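You operate a simulated robot arm through the tools that you are given. There is no shell and no other tool. Be economical: measure what you need, move in short steps, check, and stop when the job is done.

Carry out the task below with a simulated robot arm. There is one attempt and no reset: what you move stays moved.

## Task
Shut the drain, open the main valve and bring the TROUGH line to 4 bar.

It is judged by the outcome, as a careful person would: the job done as asked, and still so three seconds after it is handed in. It fails if anything else is knocked over, pushed out of place, dropped, spilled or broken.

## Robot
A 6-joint arm with a two-finger parallel gripper, fixed in place. Base frame: the origin is at the foot of the arm, x ahead of it, y to its left, z up. Readings come in m, rad, newtons and seconds.
With the tool pointing down near the work surface it reaches from about 0.22 to 0.62 m from the base axis. Its first joint turns from -1.152 to 1.152 rad. Payload 2.7 kg.
The TCP is the grasp point between the finger pads, 0.023 m short of the fingertips. In the tool frame z runs along the fingers and y along their closing line. Largest opening 0.094 m; finger width 0.038, thickness 0.01; the body of the gripper, 0.054 by 0.096 m, starts 0.039 m behind the TCP.
Orientation is told as [roll, pitch, yaw] about the base's x, y, z axes, in that order, counted from this pose: with the fingers straight down and closing along the base's y, the tool's x points along the base's -x, its y along +y and its z along -z.

## Interface
- The arm moves only by the tool apply_moves. Its argument "plan" is a list of rows, each a list of 7 numbers: the turn, a rotation vector about the tool's x, y, z in rad, then the shift along the tool's x, y, z in m, then the opening, from 0 (shut) to 1 (fully open). In form: [[rx, ry, rz, x, y, z, jaw], ...]. A call has 1 to 12 rows; each row shifts and turns the commanded pose from where the row before left it, along the tool's axes as they then stand. A row lasts 0.2 s, in which the tool goes at most 0.05 m and 0.15 rad; a call with a longer step from one row to the next is refused whole, and so is a gripper value outside its range. A pose out of reach is approached as far as the arm can. The call stops where the force on the tool passes 40 N (or 10 N more than at its start, if that is more) or the arm is blocked; 0.2 s more then pass. Each finger travels about 0.045 m/s and halts on what it meets, pressing with about 42 N; the grip force reading is that of the motor and also rises with nothing between the fingers. The clock runs only during rows and for 0.2 s after the last one: add rows that do not move to give the fingers time. The reply holds the time, the measured pose of the TCP, the force on the tool along the base axes, the opening and the grip force, in the units named above and with some noise, and new pictures: "pictures" is both (left out), scene, wrist or none.
- Cameras (640 x 400 px; columns grow to the right, rows downward): "scene" is fixed at [0.0896, -0.4419, 1.4104]; the picture's right is [0.62, -0.79, 0.00], its down [-0.39, -0.31, -0.87] and it looks along [0.68, 0.54, -0.50] (base axes); focal length 277 px, centre (320, 200). "wrist" rides on the gripper at [0.086, 0.016, -0.075] in the tool frame; the picture's right is [-0.18, 0.98, 0.00], its down [-0.58, -0.11, -0.81] and it looks along [-0.79, -0.15, 0.59] (tool axes); focal length 243 px, centre (320, 200). There is no depth. A picture from a camera that has moved, and an enlarged one, comes with that camera's place and axes in the base frame and with its lens.
- zoom(camera, box): a new picture of the part [left, top, right, bottom] of that camera's present view, enlarged. The clock stands still meanwhile.
- finish_job(): hands the job in; it is judged then, once.

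Go step by step. Nothing tells you positions but the pictures and the camera data: compare them with the known pose of the tool, close in by small moves and look again before you grip or let go. The budget is 120 turns and 200 pictures, counting those below and the enlarged ones. Unless the task says otherwise, let go and move clear before handing in, and close with one line.

The tools are called after ">>>" as a command line: name --pt "numbers of a row" for each row, then --argument value for the rest, lists and objects as JSON in quotes. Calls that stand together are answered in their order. apply_moves: Moves the arm, as the interface text tells. Its arguments: {"type":"object","properties":{"plan":{"type":"array","items":{"type":"array","items":{"type":"number"}}},"pictures":{"type":"string","enum":["both","scene","wrist","none"]}},"required":["plan"]} The other tools are called the same way: zoom (camera, box) takes an enlarged picture of a part of a camera's view; finish_job () hands the job in.

At the start:

```text
time: 0.0
ee_pos: [0.3607, 0.1359, 1.2941]
orientation: [-0.002, -0.001, 0.0]
ft_force: [0.3, -0.2, -0.8]
gripper_width: 0.0941
grasp_force: 0.1
```

scene: 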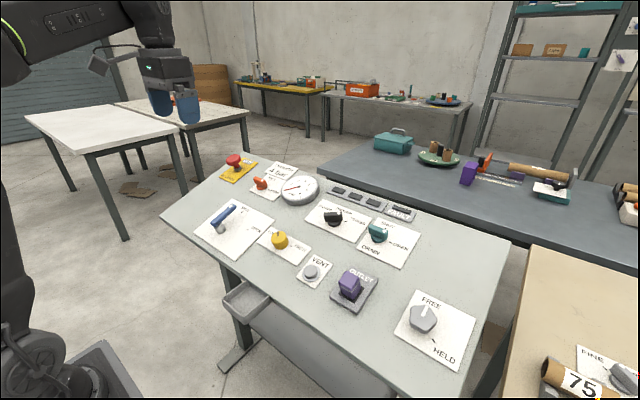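
wrist: 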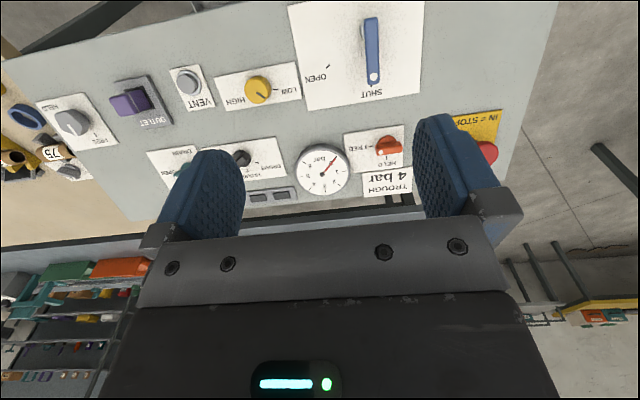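

I see a tilted or flat panel with several knobs, a lever, a gauge and labels. I'll enlarge the views to read them.

>>> zoom --camera "scene" --box '[190, 140, 350, 270]'

>>> zoom --camera "scene" --box '[290, 170, 430, 270]'

>>> zoom --camera "scene" --box '[290, 240, 480, 370]'

>>> zoom --camera "wrist" --box '[130, 0, 510, 230]'

```text
3.08 times, centred on (270, 205) of scene
camera zoom: at [0.0896, -0.4419, 1.4104], right [0.62, -0.79, 0.0], down [-0.39, -0.31, -0.87], along [0.68, 0.54, -0.5], focal length 853 px, centre (474, 185)
```

zoom: 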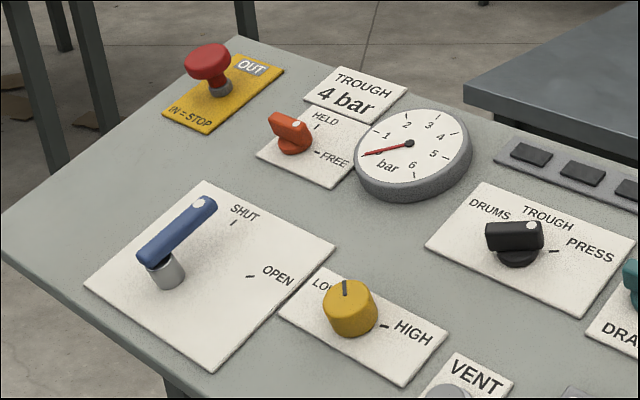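

```text
4.00 times, centred on (360, 220) of scene
camera zoom: at [0.0896, -0.4419, 1.4104], right [0.62, -0.79, 0.0], down [-0.39, -0.31, -0.87], along [0.68, 0.54, -0.5], focal length 1109 px, centre (160, 120)
```

zoom: 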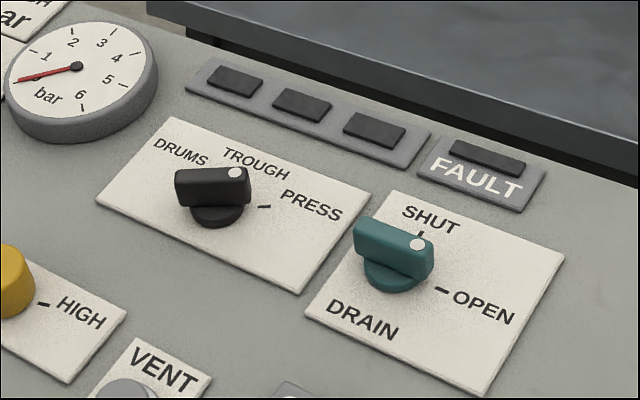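

```text
3.08 times, centred on (385, 305) of scene
camera zoom: at [0.0896, -0.4419, 1.4104], right [0.62, -0.79, 0.0], down [-0.39, -0.31, -0.87], along [0.68, 0.54, -0.5], focal length 853 px, centre (120, -123)
```

zoom: 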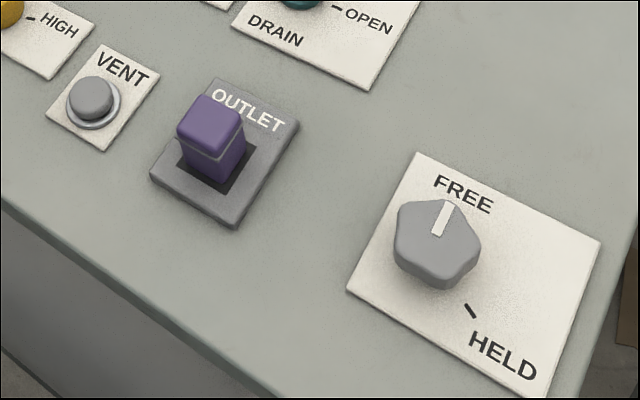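

```text
1.68 times, centred on (320, 115) of wrist
camera zoom: at [0.2736, 0.1519, 1.3685], right [0.18, 0.98, 0.0], down [0.58, -0.11, 0.81], along [0.79, -0.15, -0.59], focal length 409 px, centre (320, 343)
```

zoom: 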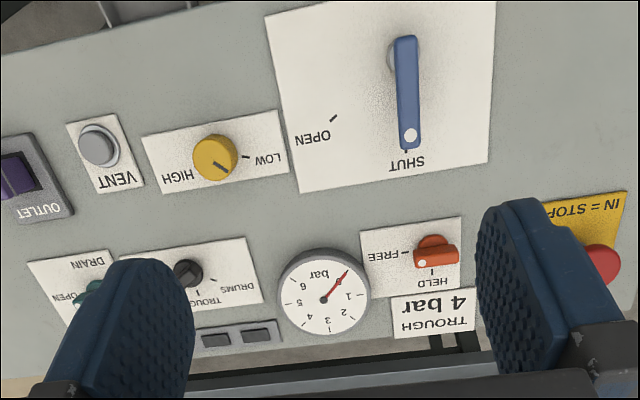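

The panel slopes up away from the arm. It has a blue lever (main valve), yellow LOW/HIGH regulator, black DRUMS/TROUGH/PRESS selector and teal drain. I'll move the wrist camera to view the selectors.

>>> apply_moves --pt "0 0 0 0 -0.045 0 1" --pt "0 0 0 0 -0.045 0 1" --pt "0 0 0 0 -0.045 0 1" --pt "0 0 0 0.03 -0.03 0 1" --pt "0 0 0 0.03 0 0 1" --pt "0 0 0 0 0 0 1"

```text
time: 1.4
ee_pos: [0.3003, -0.0295, 1.295]
orientation: [0.0, -0.001, 0.002]
ft_force: [-0.8, -0.2, 0.5]
gripper_width: 0.0939
grasp_force: 0.0
camera wrist: at [0.2125, -0.013, 1.3697], right [0.18, 0.98, 0.0], down [0.58, -0.11, 0.81], along [0.79, -0.15, -0.59], focal length 243 px, centre (320, 200)
```

scene: 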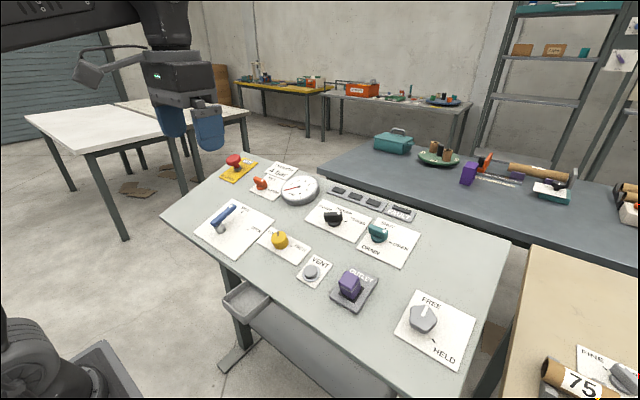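
wrist: 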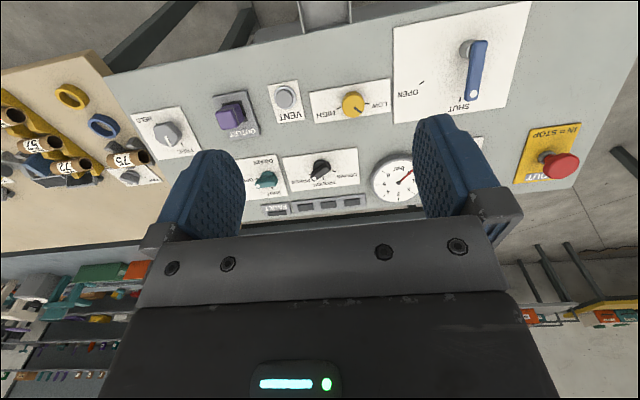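

>>> zoom --camera "wrist" --box '[230, 70, 430, 230]'

>>> zoom --camera "wrist" --box '[110, 60, 310, 190]'

>>> zoom --camera "scene" --box '[300, 190, 380, 240]'

>>> zoom --camera "scene" --box '[355, 210, 425, 265]'

```text
2.50 times, centred on (330, 150) of wrist
camera zoom: at [0.2125, -0.013, 1.3697], right [0.18, 0.98, 0.0], down [0.58, -0.11, 0.81], along [0.79, -0.15, -0.59], focal length 606 px, centre (295, 325)
```

zoom: 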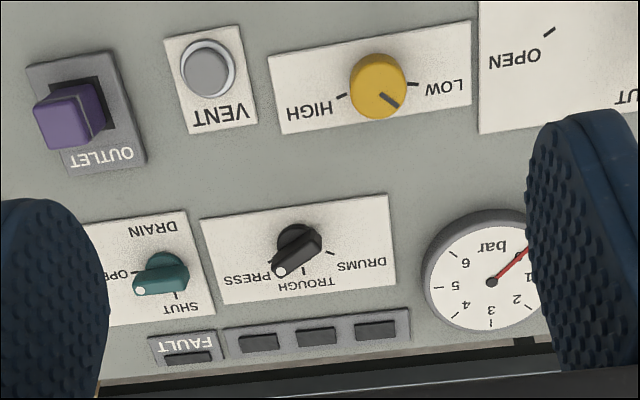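

```text
3.08 times, centred on (210, 125) of wrist
camera zoom: at [0.2125, -0.013, 1.3697], right [0.18, 0.98, 0.0], down [0.58, -0.11, 0.81], along [0.79, -0.15, -0.59], focal length 746 px, centre (658, 431)
```

zoom: 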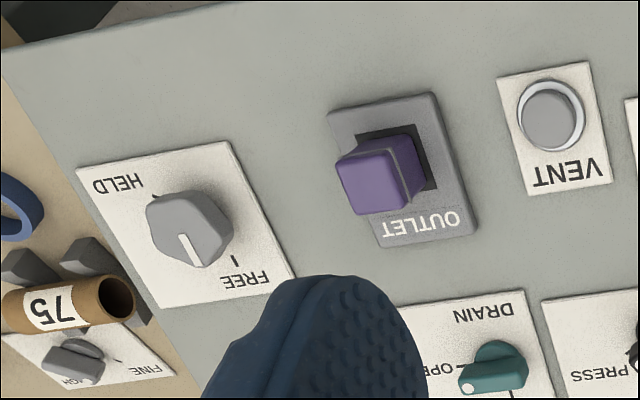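

```text
8.00 times, centred on (340, 215) of scene
camera zoom: at [0.0896, -0.4419, 1.4104], right [0.62, -0.79, 0.0], down [-0.39, -0.31, -0.87], along [0.68, 0.54, -0.5], focal length 2218 px, centre (160, 80)
```

zoom: 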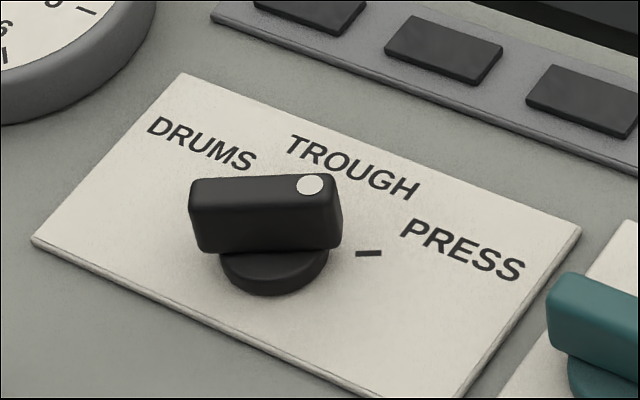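

```text
7.27 times, centred on (390, 238) of scene
camera zoom: at [0.0896, -0.4419, 1.4104], right [0.62, -0.79, 0.0], down [-0.39, -0.31, -0.87], along [0.68, 0.54, -0.5], focal length 2016 px, centre (-189, -73)
```

zoom: 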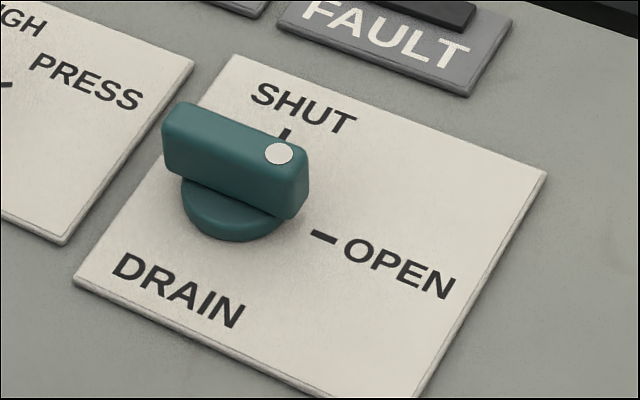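

Drain reads OPEN and the selector PRESS. The panel tilts about 14°, aligned with the base axes, and the drain knob is near (0.607, -0.215, 1.005). I'll move above it and tilt the tool square to the panel.

>>> apply_moves --pt "0 0 0 -0.0319 -0.0206 0.0233 1" --pt "0 0 0 -0.0319 -0.0206 0.0233 1" --pt "0 0 0 -0.0319 -0.0206 0.0233 1" --pt "0 0 0 -0.0319 -0.0206 0.0233 1" --pt "0 0 0 -0.0319 -0.0206 0.0233 1" --pt "0 0 0 -0.0319 -0.0206 0.0233 1" --pt "0 0 0 -0.0319 -0.0206 0.0233 1" --pt "0 0 0 -0.0319 -0.0206 0.0233 1" --pt "0 0 0 -0.0319 -0.0206 0.0233 1" --pt "0 -0.125 0 0 0 0 1" --pt "0 -0.125 0 0 0 0 1" --pt "0 0 0 0 0 0 1"

```text
time: 4.0
ee_pos: [0.5753, -0.2109, 1.0794]
orientation: [-0.002, -0.254, -0.001]
ft_force: [-0.1, 0.0, -0.4]
gripper_width: 0.0944
grasp_force: 0.1
out of reach, approached as far as the arm can: row 9
camera wrist: at [0.4719, -0.1945, 1.1304], right [0.18, 0.98, 0.05], down [0.36, -0.11, 0.93], along [0.92, -0.15, -0.37], focal length 243 px, centre (320, 200)
```

scene: 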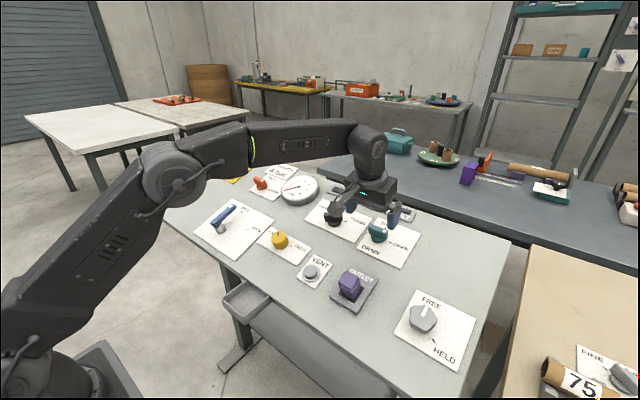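
wrist: 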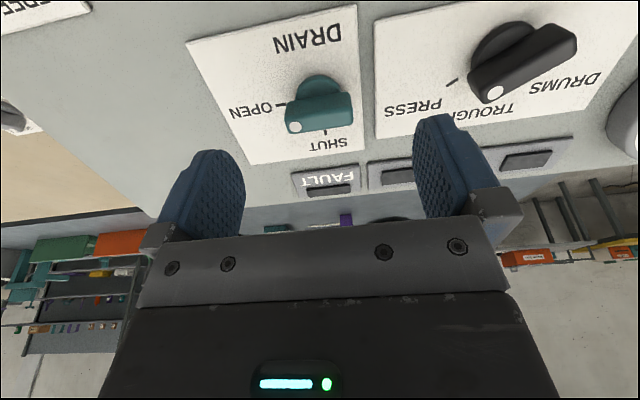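

The pose is good: the drain bar points to OPEN (-y), centre about (0.609, -0.214, 1.007). Next I yaw the tool 90° so the fingers straddle the bar.

>>> apply_moves --pt "0 0 0.1428 0 0 0 0.7" --pt "0 0 0.1428 0 0 0 0.7" --pt "0 0 0.1428 0 0 0 0.7" --pt "0 0 0.1428 0 0 0 0.7" --pt "0 0 0.1428 0 0 0 0.7" --pt "0 0 0.1428 0 0 0 0.7" --pt "0 0 0.1428 0 0 0 0.7" --pt "0 0 0.1428 0 0 0 0.7" --pt "0 0 0.1428 0 0 0 0.7" --pt "0 0 0.1428 0 0 0 0.7" --pt "0 0 0.1428 0 0 0 0.7" --pt "0 0 0 0 0 0 0.7"

```text
time: 6.6
ee_pos: [0.574, -0.2112, 1.0793]
orientation: [0.251, 0.0, -1.574]
ft_force: [1.0, 0.0, 0.0]
gripper_width: 0.0658
grasp_force: 0.1
camera wrist: at [0.5714, -0.1247, 1.1562], right [0.95, -0.19, 0.24], down [-0.31, -0.58, 0.75], along [0.0, -0.79, -0.61], focal length 243 px, centre (320, 200)
```

scene: 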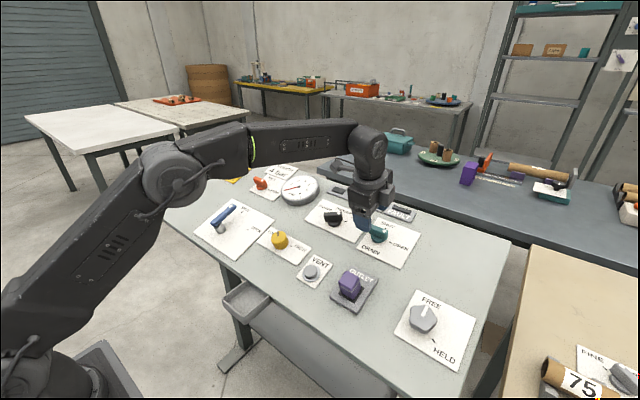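
wrist: 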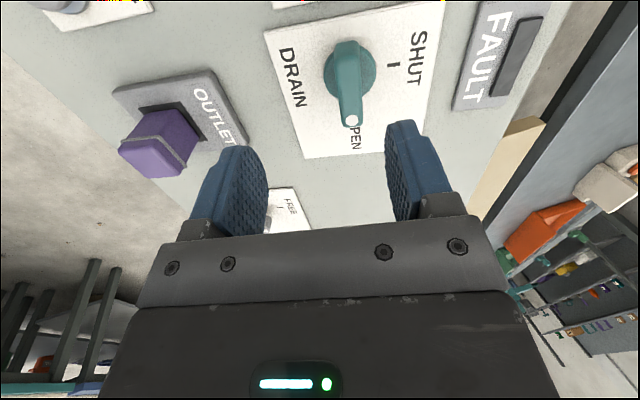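

I shift over the bar and descend part way, then look.

>>> apply_moves --pt "0 0 0 -0.001 0.009 0.0 0.7" --pt "0 0 0 -0.001 0.008 0.02 0.7" --pt "0 0 0 0 0 0.025 0.7" --pt "0 0 0 0 0 0 0.7"

```text
time: 7.6
ee_pos: [0.601, -0.2126, 1.0409]
orientation: [0.252, 0.002, -1.572]
ft_force: [0.3, 0.5, -0.1]
gripper_width: 0.0655
grasp_force: 0.1
camera wrist: at [0.5974, -0.1255, 1.1188], right [0.95, -0.18, 0.24], down [-0.31, -0.58, 0.75], along [0.0, -0.79, -0.61], focal length 243 px, centre (320, 200)
```

scene: 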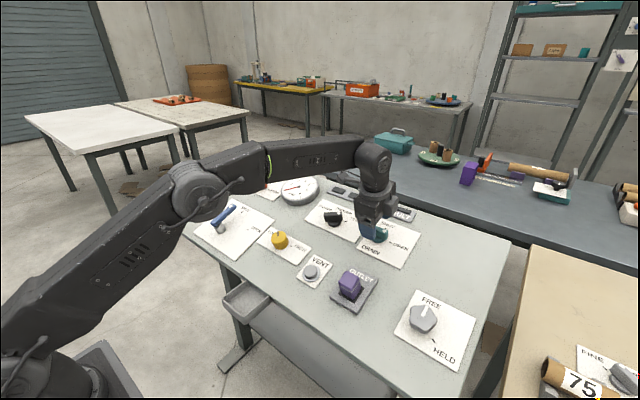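
wrist: 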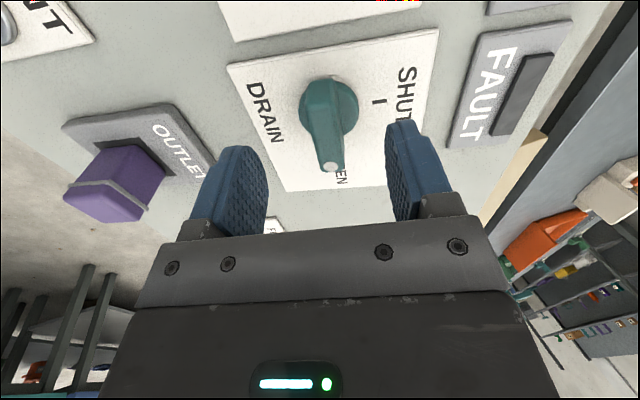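

Aligned. I descend the rest and close on the bar.

>>> apply_moves --pt "0 0 0 0 0.001 0.015 0.7" --pt "0 0 0 0 0 0.013 0.7" --pt "0 0 0 0 0 0 0.7" --pt "0 0 0 0 0 0 0.4" --pt "0 0 0 0 0 0 0.1" --pt "0 0 0 0 0 0 0.1" --pt "0 0 0 0 0 0 0.1"

```text
time: 9.2
ee_pos: [0.6111, -0.2116, 1.0149]
orientation: [0.258, -0.002, -1.571]
ft_force: [19.3, -1.9, -1.6]
gripper_width: 0.017
grasp_force: 43.3
camera wrist: at [0.6072, -0.1259, 1.0925], right [0.95, -0.18, 0.25], down [-0.31, -0.58, 0.75], along [0.01, -0.79, -0.61], focal length 243 px, centre (320, 200)
```

scene: 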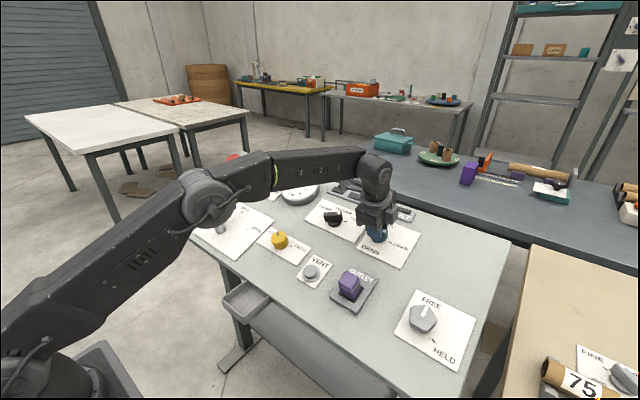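
wrist: 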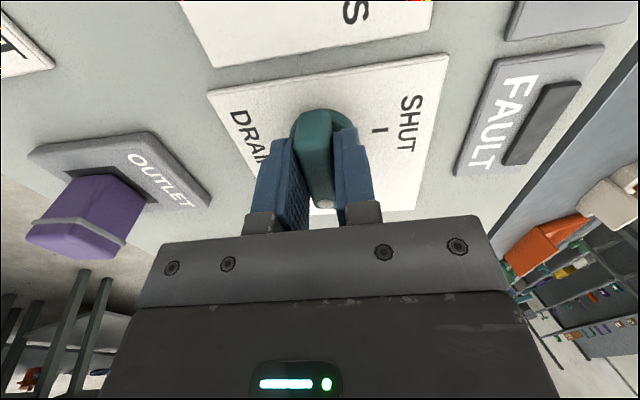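

I have the bar (17 mm) with some lateral force; I nudge to relax it and start turning counter-clockwise toward SHUT.

>>> apply_moves --pt "0 0 0 0 0.002 0 0.1" --pt "0 0 -0.14 0 0 0 0.1" --pt "0 0 -0.14 0 0 0 0.1" --pt "0 0 -0.14 0 0 0 0.1" --pictures "wrist"

```text
time: 10.2
ee_pos: [0.6101, -0.2127, 1.015]
orientation: [0.228, -0.101, -1.161]
ft_force: [-22.5, 8.3, 14.5]
gripper_width: 0.0169
grasp_force: 44.8
camera wrist: at [0.5716, -0.1276, 1.083], right [0.94, 0.23, 0.24], down [-0.06, -0.58, 0.82], along [0.33, -0.78, -0.53], focal length 243 px, centre (320, 200)
```

wrist: 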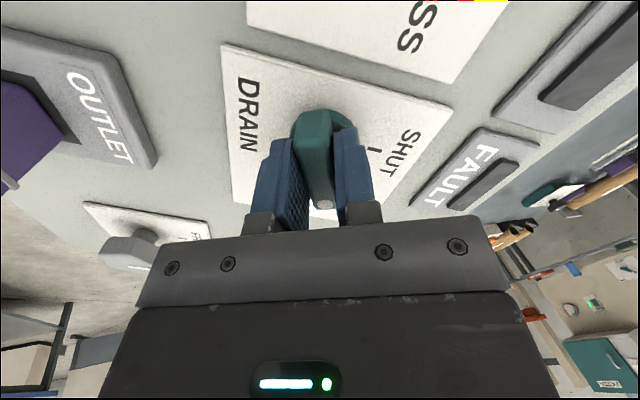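

>>> apply_moves --pt "0 0 -0.14 0.0005 -0.0014 -0.001 0.1" --pt "0 0 -0.14 0 0 0 0.1" --pt "0 0 -0.14 0 0 0 0.1" --pt "0 0 -0.14 0 0 0 0.1" --pictures "wrist"

```text
time: 11.2
ee_pos: [0.6096, -0.2136, 1.0154]
orientation: [0.141, -0.213, -0.606]
ft_force: [-8.6, -5.4, 6.8]
gripper_width: 0.0163
grasp_force: 44.7
camera wrist: at [0.5299, -0.1525, 1.0715], right [0.68, 0.71, 0.17], down [0.21, -0.41, 0.89], along [0.71, -0.57, -0.43], focal length 243 px, centre (320, 200)
```

wrist: 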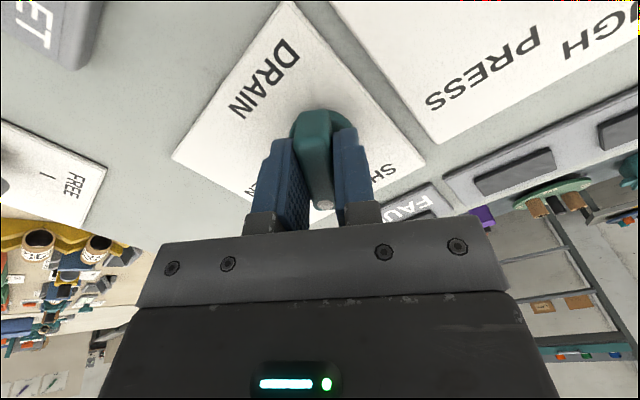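

>>> apply_moves --pt "0 0 -0.14 0 0 0 0.1" --pt "0 0 -0.14 0 0 0 0.1" --pt "0 0 -0.14 0 0 0 0.1" --pt "0 0 -0.14 0 0 0 0.1" --pt "0 0 -0.04 0 0 0 0.1" --pt "0 0 0 0 0 0 0.1" --pictures "wrist"

```text
time: 12.6
ee_pos: [0.6092, -0.2149, 1.0145]
orientation: [-0.001, -0.249, 0.004]
ft_force: [-8.8, -15.1, 7.1]
gripper_width: 0.0158
grasp_force: 45.0
camera wrist: at [0.5069, -0.1995, 1.0657], right [0.17, 0.98, 0.04], down [0.36, -0.1, 0.93], along [0.92, -0.14, -0.38], focal length 243 px, centre (320, 200)
```

wrist: 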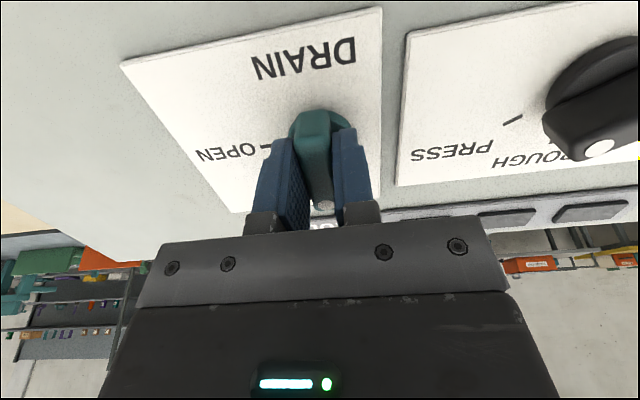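

The drain bar now points toward SHUT. I open and back off to check.

>>> apply_moves --pt "0 0 0 0 0 0 0.6" --pt "0 0 0 0 0 0 0.6" --pt "0 0 0 0 0 0 0.6" --pt "0 0 0 0 0 -0.03 0.6" --pt "0 0 0 0 0 -0.04 0.6" --pt "0 0 0 0.03 0 0 0.6" --pt "0 0 0 0 0 0 0.6"

>>> zoom --camera "scene" --box '[270, 160, 430, 270]'

```text
time: 14.2
ee_pos: [0.5656, -0.2152, 1.0745]
orientation: [-0.001, -0.25, 0.008]
ft_force: [-0.1, 0.5, -0.7]
gripper_width: 0.0564
grasp_force: 0.2
camera wrist: at [0.4622, -0.1998, 1.1259], right [0.17, 0.98, 0.04], down [0.36, -0.1, 0.93], along [0.92, -0.14, -0.38], focal length 243 px, centre (320, 200)
```

scene: 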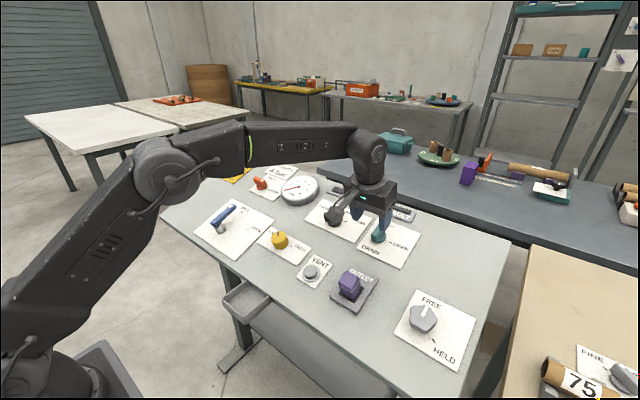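
wrist: 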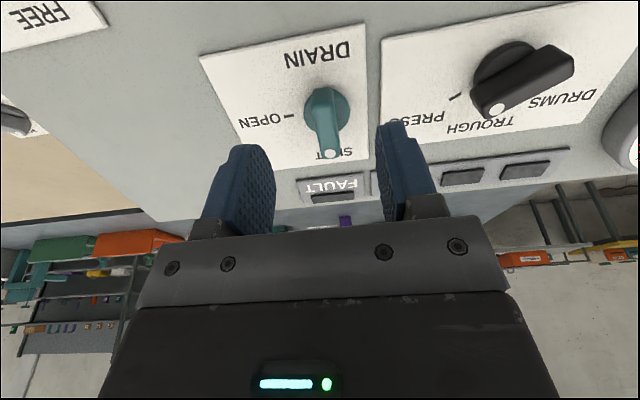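

```text
3.64 times, centred on (350, 215) of scene
camera zoom: at [0.0896, -0.4419, 1.4104], right [0.62, -0.79, 0.0], down [-0.39, -0.31, -0.87], along [0.68, 0.54, -0.5], focal length 1008 px, centre (211, 146)
```

zoom: 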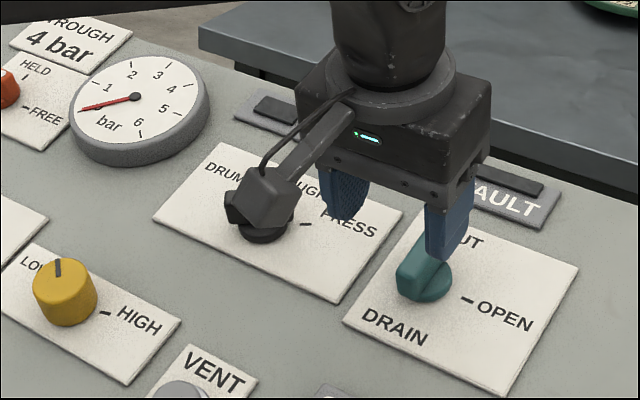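

Drain is at SHUT. Next I move over the black selector and yaw to match its bar (about -54°).

>>> apply_moves --pt "0 0 0 0 0.045 0 0.6" --pt "0 0 0 0 0.045 0 0.6" --pt "0 0 0 0 0.04 0 0.6" --pt "0 0 0.135 0 0 0 0.6" --pt "0 0 0.135 0 0 0 0.6" --pt "0 0 0.135 0 0 0 0.6" --pt "0 0 0.135 0 0 0 0.6" --pt "0 0 0.135 0 0 0 0.6" --pt "0 0 0.135 0 0 0 0.6" --pt "0 0 0.13 0 0 0 0.6" --pt "0 0 0 0 0 0 0.6"

```text
time: 16.6
ee_pos: [0.5615, -0.0838, 1.0745]
orientation: [0.202, -0.148, -0.948]
ft_force: [0.5, 0.2, -0.1]
gripper_width: 0.0564
grasp_force: 0.2
camera wrist: at [0.5065, -0.0043, 1.1376], right [0.87, 0.44, 0.22], down [0.05, -0.53, 0.85], along [0.49, -0.72, -0.49], focal length 243 px, centre (320, 200)
```

scene: 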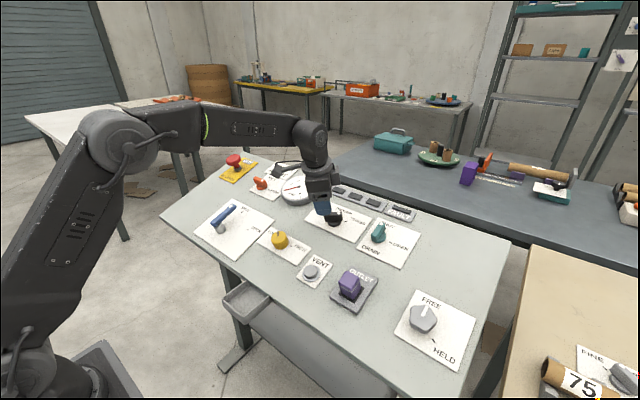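
wrist: 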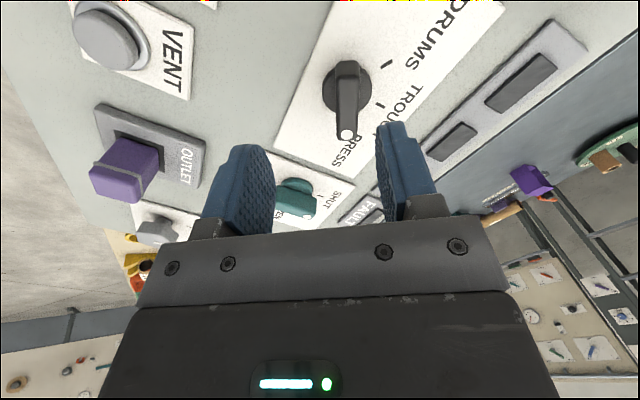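

>>> apply_moves --pt "0 0 0 -0.0047 0.0183 0.0 0.6" --pt "0 0 0 0 0 0.04 0.6" --pt "0 0 0 0 0 0 0.6" --pictures "wrist"

```text
time: 17.4
ee_pos: [0.5897, -0.0771, 1.0413]
orientation: [0.204, -0.147, -0.945]
ft_force: [-0.8, 0.2, 0.2]
gripper_width: 0.056
grasp_force: 0.1
camera wrist: at [0.533, 0.0015, 1.1039], right [0.87, 0.44, 0.22], down [0.05, -0.53, 0.85], along [0.49, -0.72, -0.48], focal length 243 px, centre (320, 200)
```

wrist: 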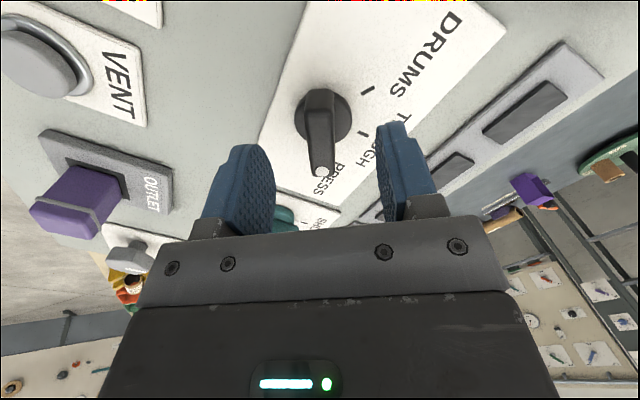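

>>> apply_moves --pt "0 0 0 0.002 -0.003 0.014 0.6" --pt "0 0 0 0 0 0.013 0.6" --pt "0 0 0 0 0 0 0.4" --pt "0 0 0 0 0 0 0.1" --pt "0 0 0 0 0 0 0.1" --pt "0 0 0 0 0 0 0.1" --pictures "wrist"

```text
time: 18.8
ee_pos: [0.5933, -0.0756, 1.0136]
orientation: [0.209, -0.152, -0.944]
ft_force: [13.4, 11.3, -3.2]
gripper_width: 0.0165
grasp_force: 45.1
camera wrist: at [0.5368, 0.0031, 1.0776], right [0.87, 0.44, 0.23], down [0.05, -0.53, 0.85], along [0.49, -0.72, -0.48], focal length 243 px, centre (320, 200)
```

wrist: 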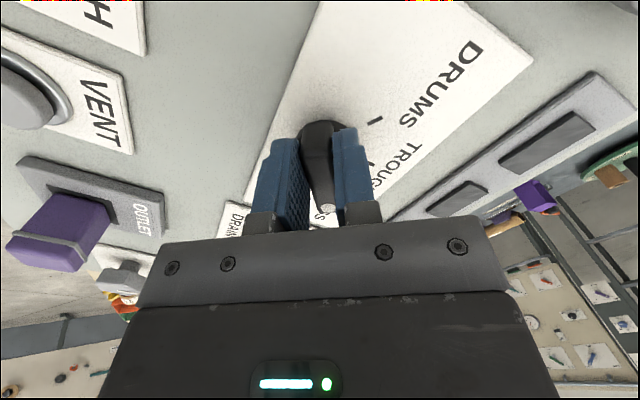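

>>> apply_moves --pt "0 0 -0.135 0 0.001 0 0.1" --pt "0 0 -0.135 0 0 0 0.1" --pt "0 0 -0.135 0 0 0 0.1" --pt "0 0 -0.135 0 0 0 0.1" --pt "0 0 0 0 0 0 0.1" --pictures "wrist"

```text
time: 19.9
ee_pos: [0.5906, -0.0806, 1.0139]
orientation: [0.089, -0.221, -0.407]
ft_force: [-11.3, -2.4, 4.7]
gripper_width: 0.0165
grasp_force: 44.8
stopped in row 5: the force on the tool passed its limit (the readings are from after the stop); the commanded pose is now the measured one
camera wrist: at [0.5007, -0.032, 1.0692], right [0.54, 0.84, 0.13], down [0.29, -0.32, 0.9], along [0.79, -0.45, -0.41], focal length 243 px, centre (320, 200)
```

wrist: 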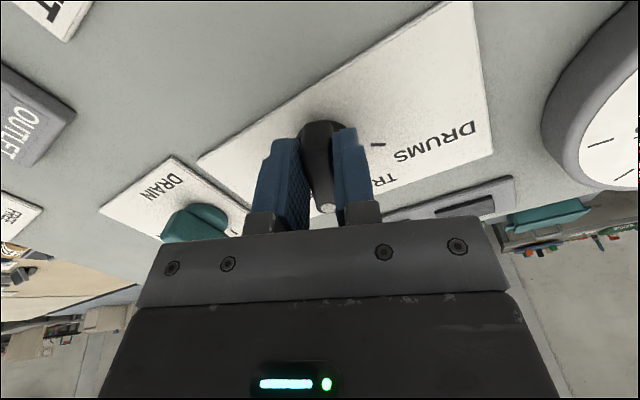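

The grip sits about 11 mm off the knob axis, so the tool must follow a small arc; I continue with compensation.

>>> apply_moves --pt "0 0 -0.1 -0.0002 -0.0011 0 0.1" --pt "0 0 -0.1 -0.0001 -0.0011 0 0.1" --pt "0 0 -0.1 0 -0.0011 0 0.1" --pt "0 0 -0.1 0 -0.0011 0 0.1" --pt "0 0 0 0 0 0 0.1" --pictures "wrist"

```text
time: 21.1
ee_pos: [0.5879, -0.0859, 1.0139]
orientation: [-0.007, -0.242, 0.006]
ft_force: [-22.9, -2.7, 14.4]
gripper_width: 0.016
grasp_force: 45.3
camera wrist: at [0.4873, -0.0691, 1.066], right [0.18, 0.98, 0.04], down [0.37, -0.1, 0.92], along [0.91, -0.15, -0.38], focal length 243 px, centre (320, 200)
```

wrist: 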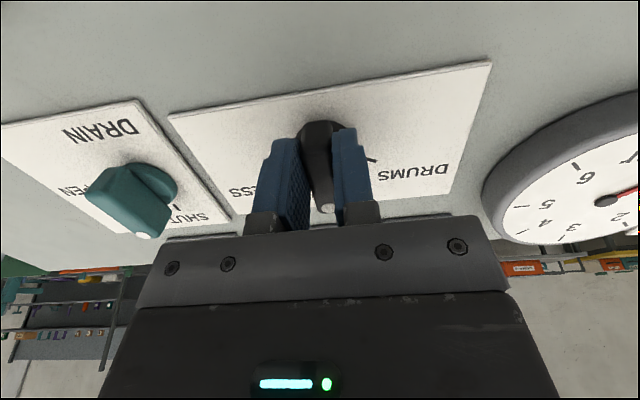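

>>> apply_moves --pt "0 0 0 0 0 0 0.6" --pt "0 0 0 0 0 0 0.6" --pt "0 0 0 0 0 0 0.6" --pt "0 0 0 0 0 -0.03 0.6" --pt "0 0 0 0 0 -0.04 0.6" --pt "0 0 0 0.04 0 -0.02 0.6" --pt "0 0 0 0.04 0 -0.02 0.6" --pt "0 0 0 0.04 0 -0.01 0.6" --pt "0 0 0 0 0 0 0.6"

>>> zoom --camera "wrist" --box '[200, 20, 440, 170]'

>>> zoom --camera "scene" --box '[240, 150, 430, 270]'

```text
time: 23.1
ee_pos: [0.4475, -0.0853, 1.1008]
orientation: [-0.005, -0.242, 0.003]
ft_force: [0.8, 0.2, -0.1]
gripper_width: 0.0566
grasp_force: 0.1
camera wrist: at [0.3447, -0.0683, 1.1533], right [0.18, 0.98, 0.04], down [0.37, -0.1, 0.92], along [0.91, -0.15, -0.38], focal length 243 px, centre (320, 200)
```

scene: 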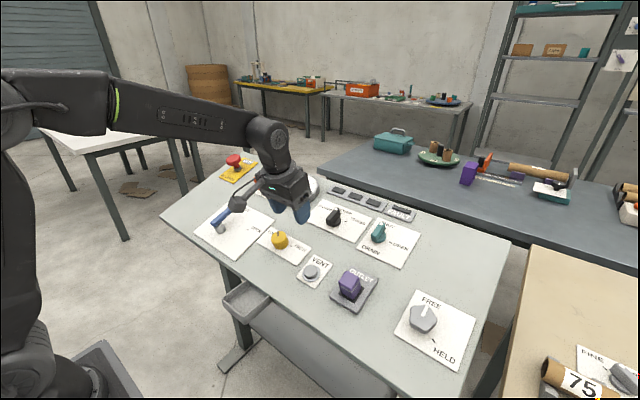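
wrist: 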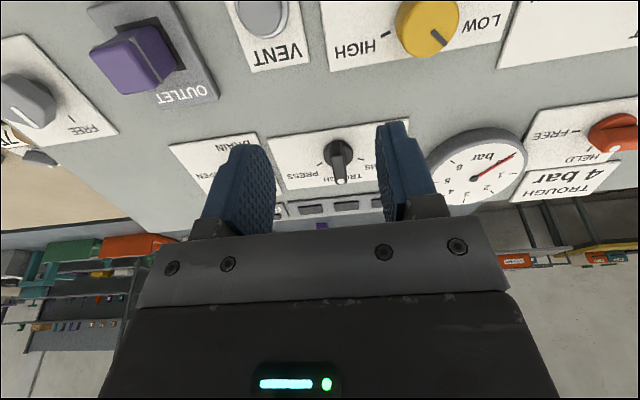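

```text
2.67 times, centred on (320, 95) of wrist
camera zoom: at [0.3447, -0.0683, 1.1533], right [0.18, 0.98, 0.04], down [0.37, -0.1, 0.92], along [0.91, -0.15, -0.38], focal length 647 px, centre (320, 480)
```

zoom: 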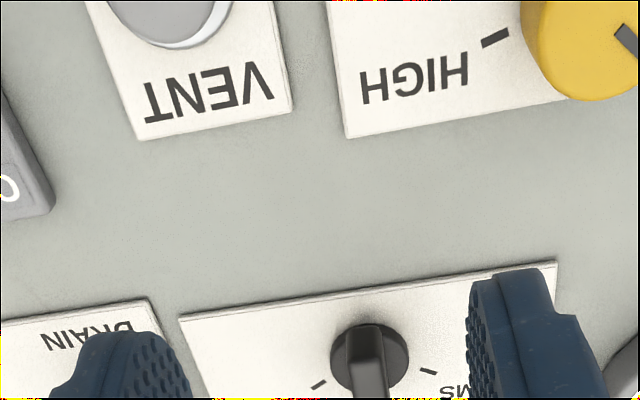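

```text
3.33 times, centred on (335, 210) of scene
camera zoom: at [0.0895, -0.4419, 1.4104], right [0.62, -0.79, 0.0], down [-0.39, -0.31, -0.87], along [0.68, 0.54, -0.5], focal length 924 px, centre (270, 167)
```

zoom: 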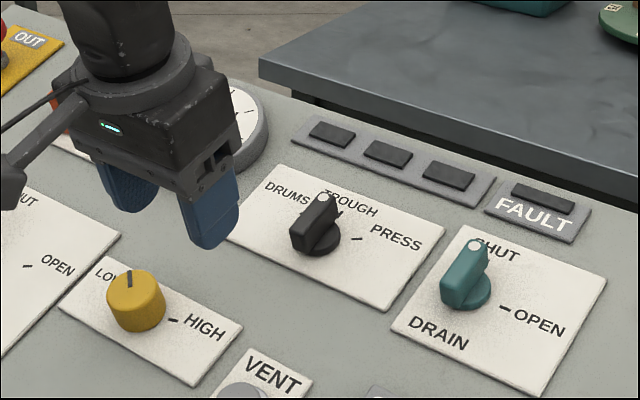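

Selector is at TROUGH, and both HELD/FREE controls read FREE, so I leave them. Next I go over the blue main-valve lever, whose pivot is near (0.43, 0.196).

>>> apply_moves --pt "0 0 0 0 0.0402 0 0.6" --pt "0 0 0 0 0.0402 0 0.6" --pt "0 0 0 0 0.0402 0 0.6" --pt "0 0 0 0 0.0402 0 0.6" --pt "0 0 0 0 0.0402 0 0.6" --pt "0 0 0 0 0.0402 0 0.6" --pt "0 0 0 0 0.0402 0 0.6" --pt "0 0 0 0.0166 0 0.02 0.6" --pt "0 0 0 0 0 0 0.6"

```text
time: 25.1
ee_pos: [0.4353, 0.1973, 1.0754]
orientation: [-0.006, -0.242, 0.003]
ft_force: [0.9, 0.0, 0.2]
gripper_width: 0.0562
grasp_force: 0.1
camera wrist: at [0.3336, 0.2133, 1.1275], right [0.18, 0.98, 0.04], down [0.37, -0.1, 0.92], along [0.91, -0.15, -0.38], focal length 243 px, centre (320, 200)
```

scene: 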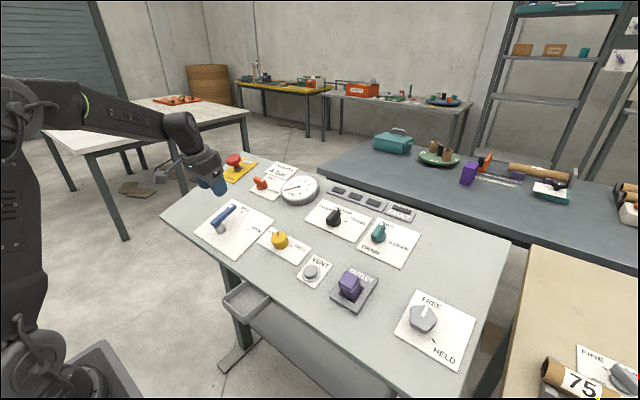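
wrist: 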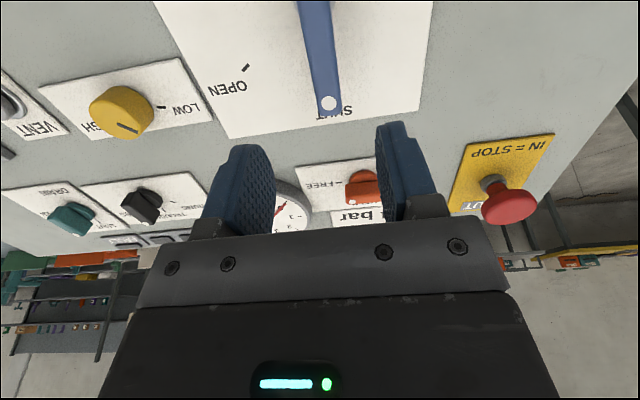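

>>> apply_moves --pt "0 0 0 0 0.004 0.02 0.6" --pt "0 0 0 0 0 0.035 0.6" --pt "0 0 0 0 0 0 0.6"

```text
time: 25.9
ee_pos: [0.444, 0.202, 1.0208]
orientation: [-0.006, -0.243, 0.004]
ft_force: [-0.1, 0.1, 0.9]
gripper_width: 0.0563
grasp_force: 0.1
camera wrist: at [0.3434, 0.2185, 1.0734], right [0.18, 0.98, 0.04], down [0.37, -0.1, 0.92], along [0.91, -0.15, -0.38], focal length 243 px, centre (320, 200)
```

scene: 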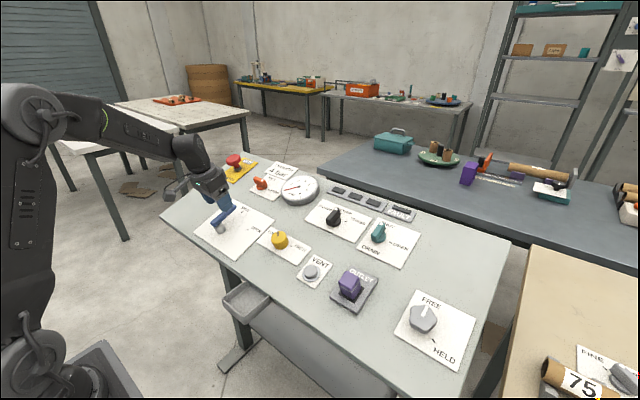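
wrist: 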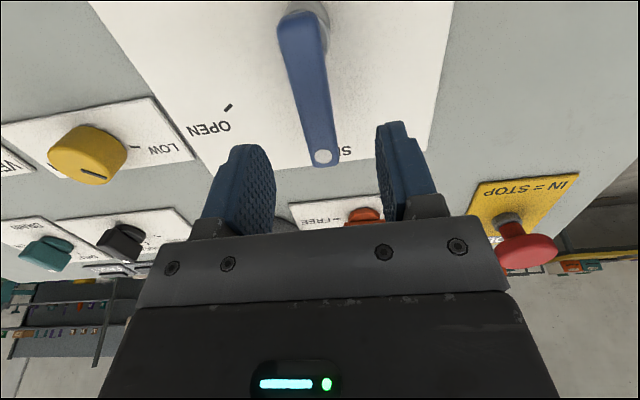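

>>> apply_moves --pt "0 0 0 0 0 0.016 0.6" --pt "0 0 0 0 0 0.016 0.6" --pt "0 0 0 0 0 0 0.4" --pt "0 0 0 0 0 0 0.1" --pt "0 0 0 0 0 0 0.1" --pt "0 0 0 0 0 0 0.1"

```text
time: 27.3
ee_pos: [0.454, 0.2002, 0.9918]
orientation: [-0.006, -0.242, 0.002]
ft_force: [0.8, -3.2, -1.7]
gripper_width: 0.0197
grasp_force: 45.2
camera wrist: at [0.3518, 0.2164, 1.0428], right [0.18, 0.98, 0.04], down [0.37, -0.1, 0.92], along [0.91, -0.15, -0.38], focal length 243 px, centre (320, 200)
```

scene: 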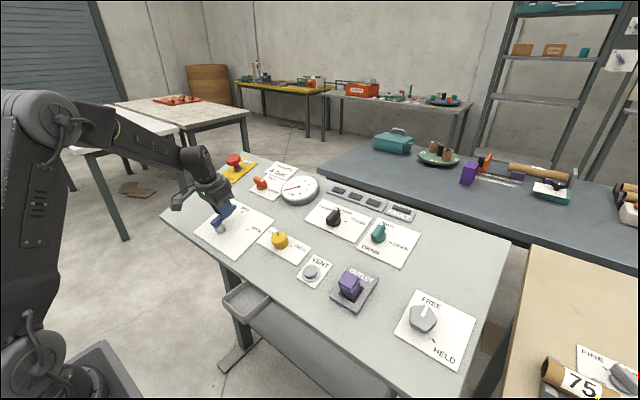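
wrist: 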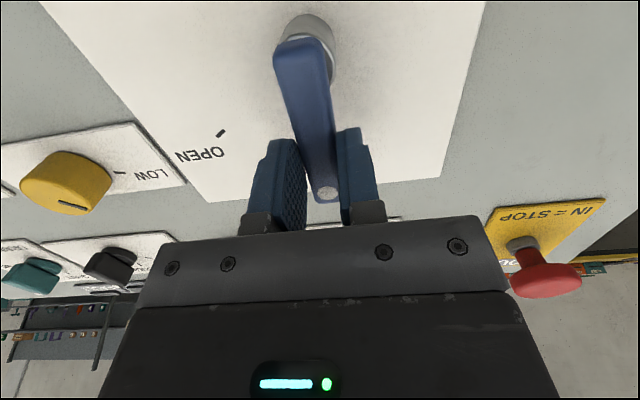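

I hold the lever (20 mm). I swing it clockwise toward OPEN along an arc of about 48 mm radius, in small steps.

>>> apply_moves --pt "0 0 0.1 0.0002 -0.0048 0 0.1" --pt "0 0 0.1 0.0002 -0.0048 0 0.1" --pt "0 0 0.1 0.0002 -0.0048 0 0.1" --pictures "wrist"

```text
time: 28.1
ee_pos: [0.4513, 0.1888, 0.9902]
orientation: [0.074, -0.232, -0.307]
ft_force: [6.3, 26.7, -16.5]
gripper_width: 0.02
grasp_force: 45.0
camera wrist: at [0.3584, 0.2297, 1.0444], right [0.45, 0.89, 0.11], down [0.31, -0.28, 0.91], along [0.84, -0.38, -0.4], focal length 243 px, centre (320, 200)
```

wrist: 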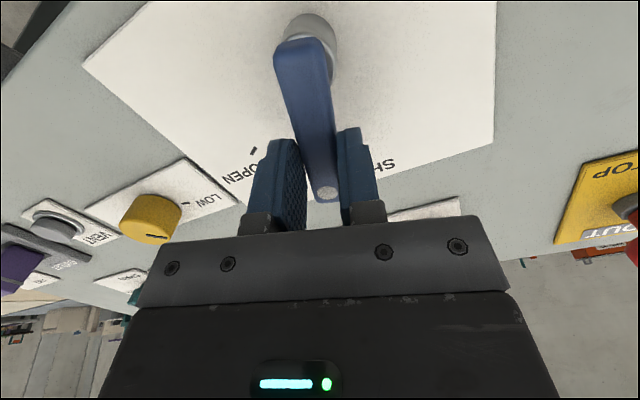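

>>> apply_moves --pt "0 0 0.1 0.0002 -0.0015 0 0.1" --pt "0 0 0.1 0.0002 -0.0038 0 0.1" --pt "0 0 0.1 0.0002 -0.0038 0 0.1" --pt "0 0 0.1 0.0002 -0.0038 0 0.1" --pictures "wrist"

```text
time: 29.1
ee_pos: [0.4453, 0.176, 0.9891]
orientation: [0.149, -0.187, -0.714]
ft_force: [6.1, 15.5, -27.5]
gripper_width: 0.02
grasp_force: 44.9
camera wrist: at [0.3736, 0.2443, 1.0486], right [0.75, 0.63, 0.18], down [0.17, -0.45, 0.88], along [0.64, -0.63, -0.45], focal length 243 px, centre (320, 200)
```

wrist: 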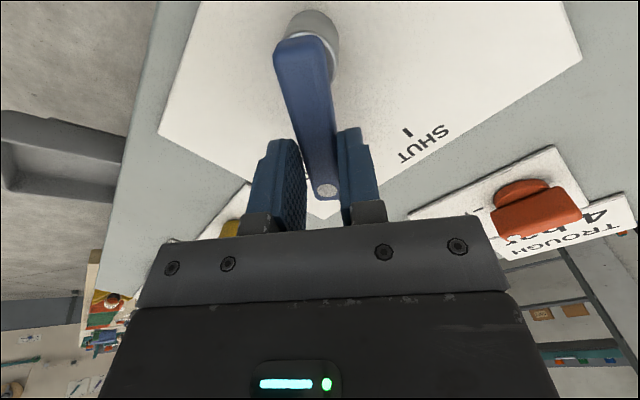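

>>> apply_moves --pt "0 0 0.1 0.0002 -0.0034 0.0015 0.1" --pt "0 0 0.1 0.0002 -0.0038 0.0005 0.1" --pt "0 0 0.1 0.0002 -0.0038 0 0.1" --pt "0 0 0.033 0 -0.0013 0 0.1" --pt "0 0 0 0 0 0 0.1"

>>> zoom --camera "scene" --box '[190, 160, 330, 270]'

```text
time: 30.3
ee_pos: [0.4365, 0.1673, 0.9873]
orientation: [0.208, -0.129, -1.043]
ft_force: [-21.0, 3.1, 17.2]
gripper_width: 0.02
grasp_force: 45.0
camera wrist: at [0.3887, 0.2501, 1.0518], right [0.91, 0.35, 0.23], down [0.0, -0.55, 0.83], along [0.41, -0.76, -0.5], focal length 243 px, centre (320, 200)
```

scene: 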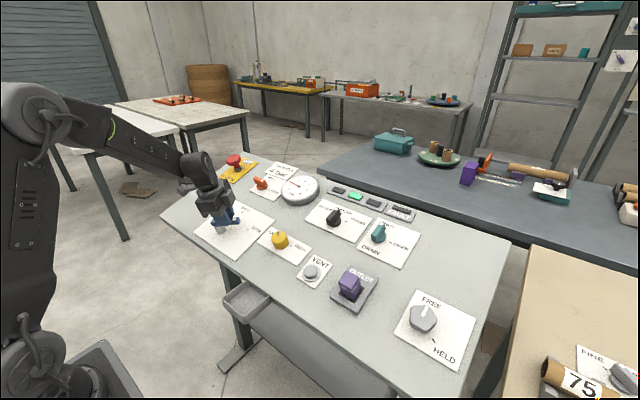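
wrist: 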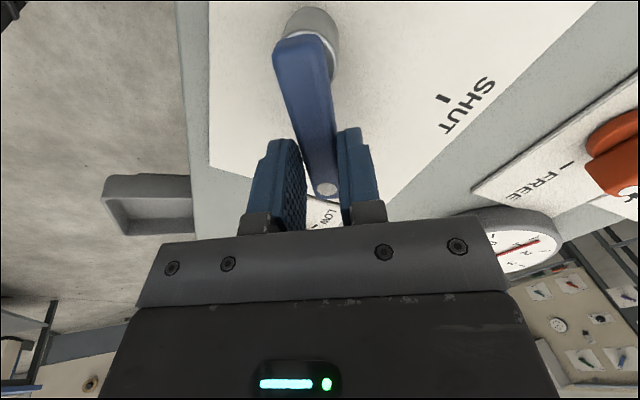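

```text
3.64 times, centred on (260, 215) of scene
camera zoom: at [0.0888, -0.4419, 1.4104], right [0.62, -0.79, 0.0], down [-0.39, -0.31, -0.87], along [0.68, 0.54, -0.5], focal length 1008 px, centre (538, 146)
```

zoom: 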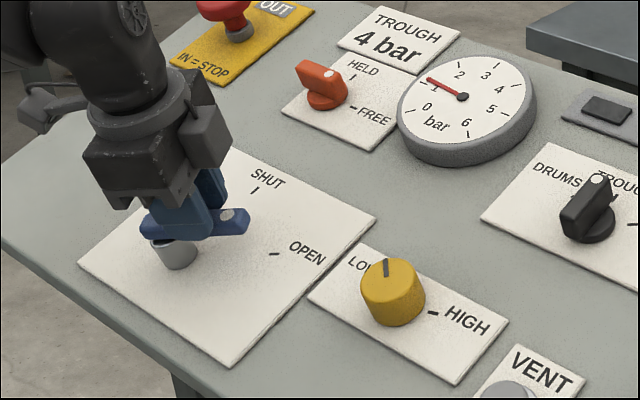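

The gauge moved to about 1 bar and the middle (TROUGH) lamp went green. I release the lever and check its alignment.

>>> apply_moves --pt "0 0 0 0 0 0 0.6" --pt "0 0 0 0 0 0 0.6" --pt "0 0 0 0 0 0 0.6" --pt "0 0 0 0 0 -0.03 0.6" --pt "0 0 0 0 0 -0.04 0.6" --pt "0 0 0 0 0 -0.04 0.6" --pt "0 0 0 0.02 0 0 0.6"

>>> zoom --camera "scene" --box '[190, 160, 330, 270]'

>>> zoom --camera "wrist" --box '[220, 0, 480, 160]'

```text
time: 31.9
ee_pos: [0.4002, 0.1849, 1.0889]
orientation: [0.205, -0.127, -1.044]
ft_force: [-0.4, 0.4, 0.1]
gripper_width: 0.0567
grasp_force: 0.0
camera wrist: at [0.3522, 0.2674, 1.1543], right [0.91, 0.35, 0.22], down [0.01, -0.55, 0.83], along [0.41, -0.76, -0.5], focal length 243 px, centre (320, 200)
```

scene: 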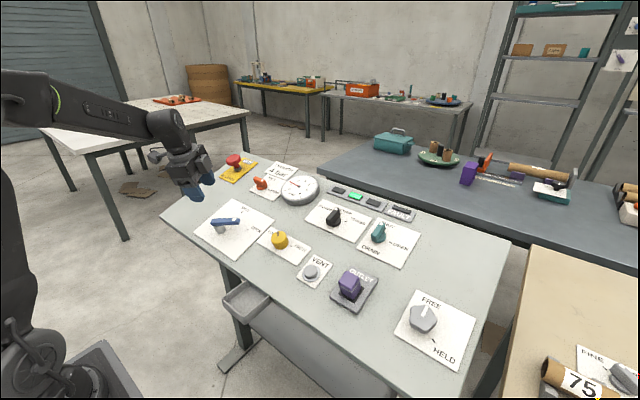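
wrist: 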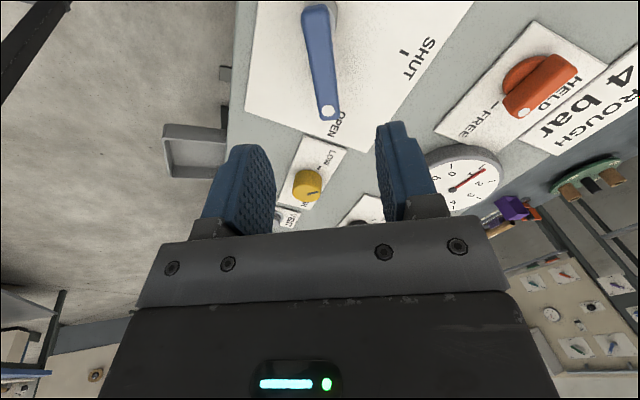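

```text
3.64 times, centred on (260, 215) of scene
camera zoom: at [0.0896, -0.4419, 1.4104], right [0.62, -0.79, 0.0], down [-0.39, -0.31, -0.87], along [0.68, 0.54, -0.5], focal length 1008 px, centre (538, 146)
```

zoom: 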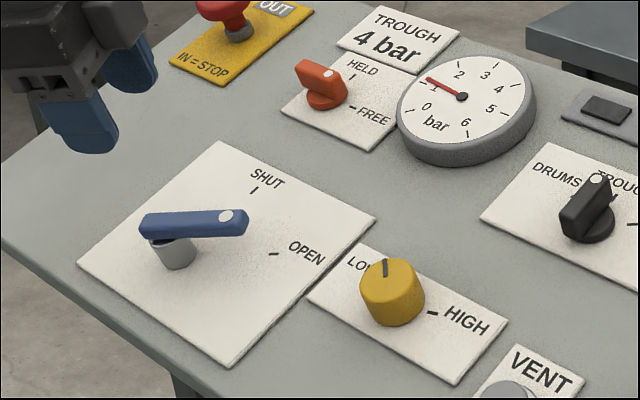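

```text
2.46 times, centred on (350, 80) of wrist
camera zoom: at [0.3522, 0.2674, 1.1543], right [0.91, 0.35, 0.22], down [0.01, -0.55, 0.83], along [0.41, -0.76, -0.5], focal length 597 px, centre (246, 495)
```

zoom: 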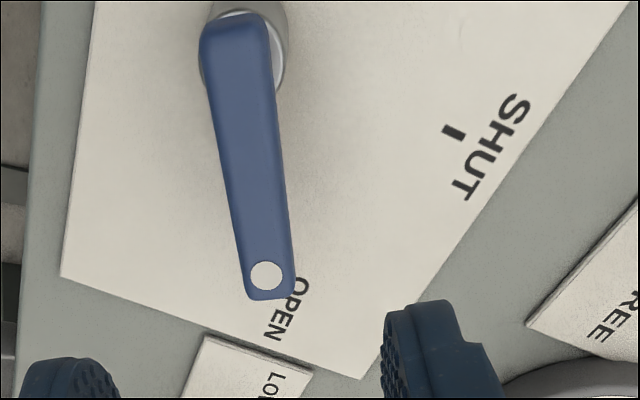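

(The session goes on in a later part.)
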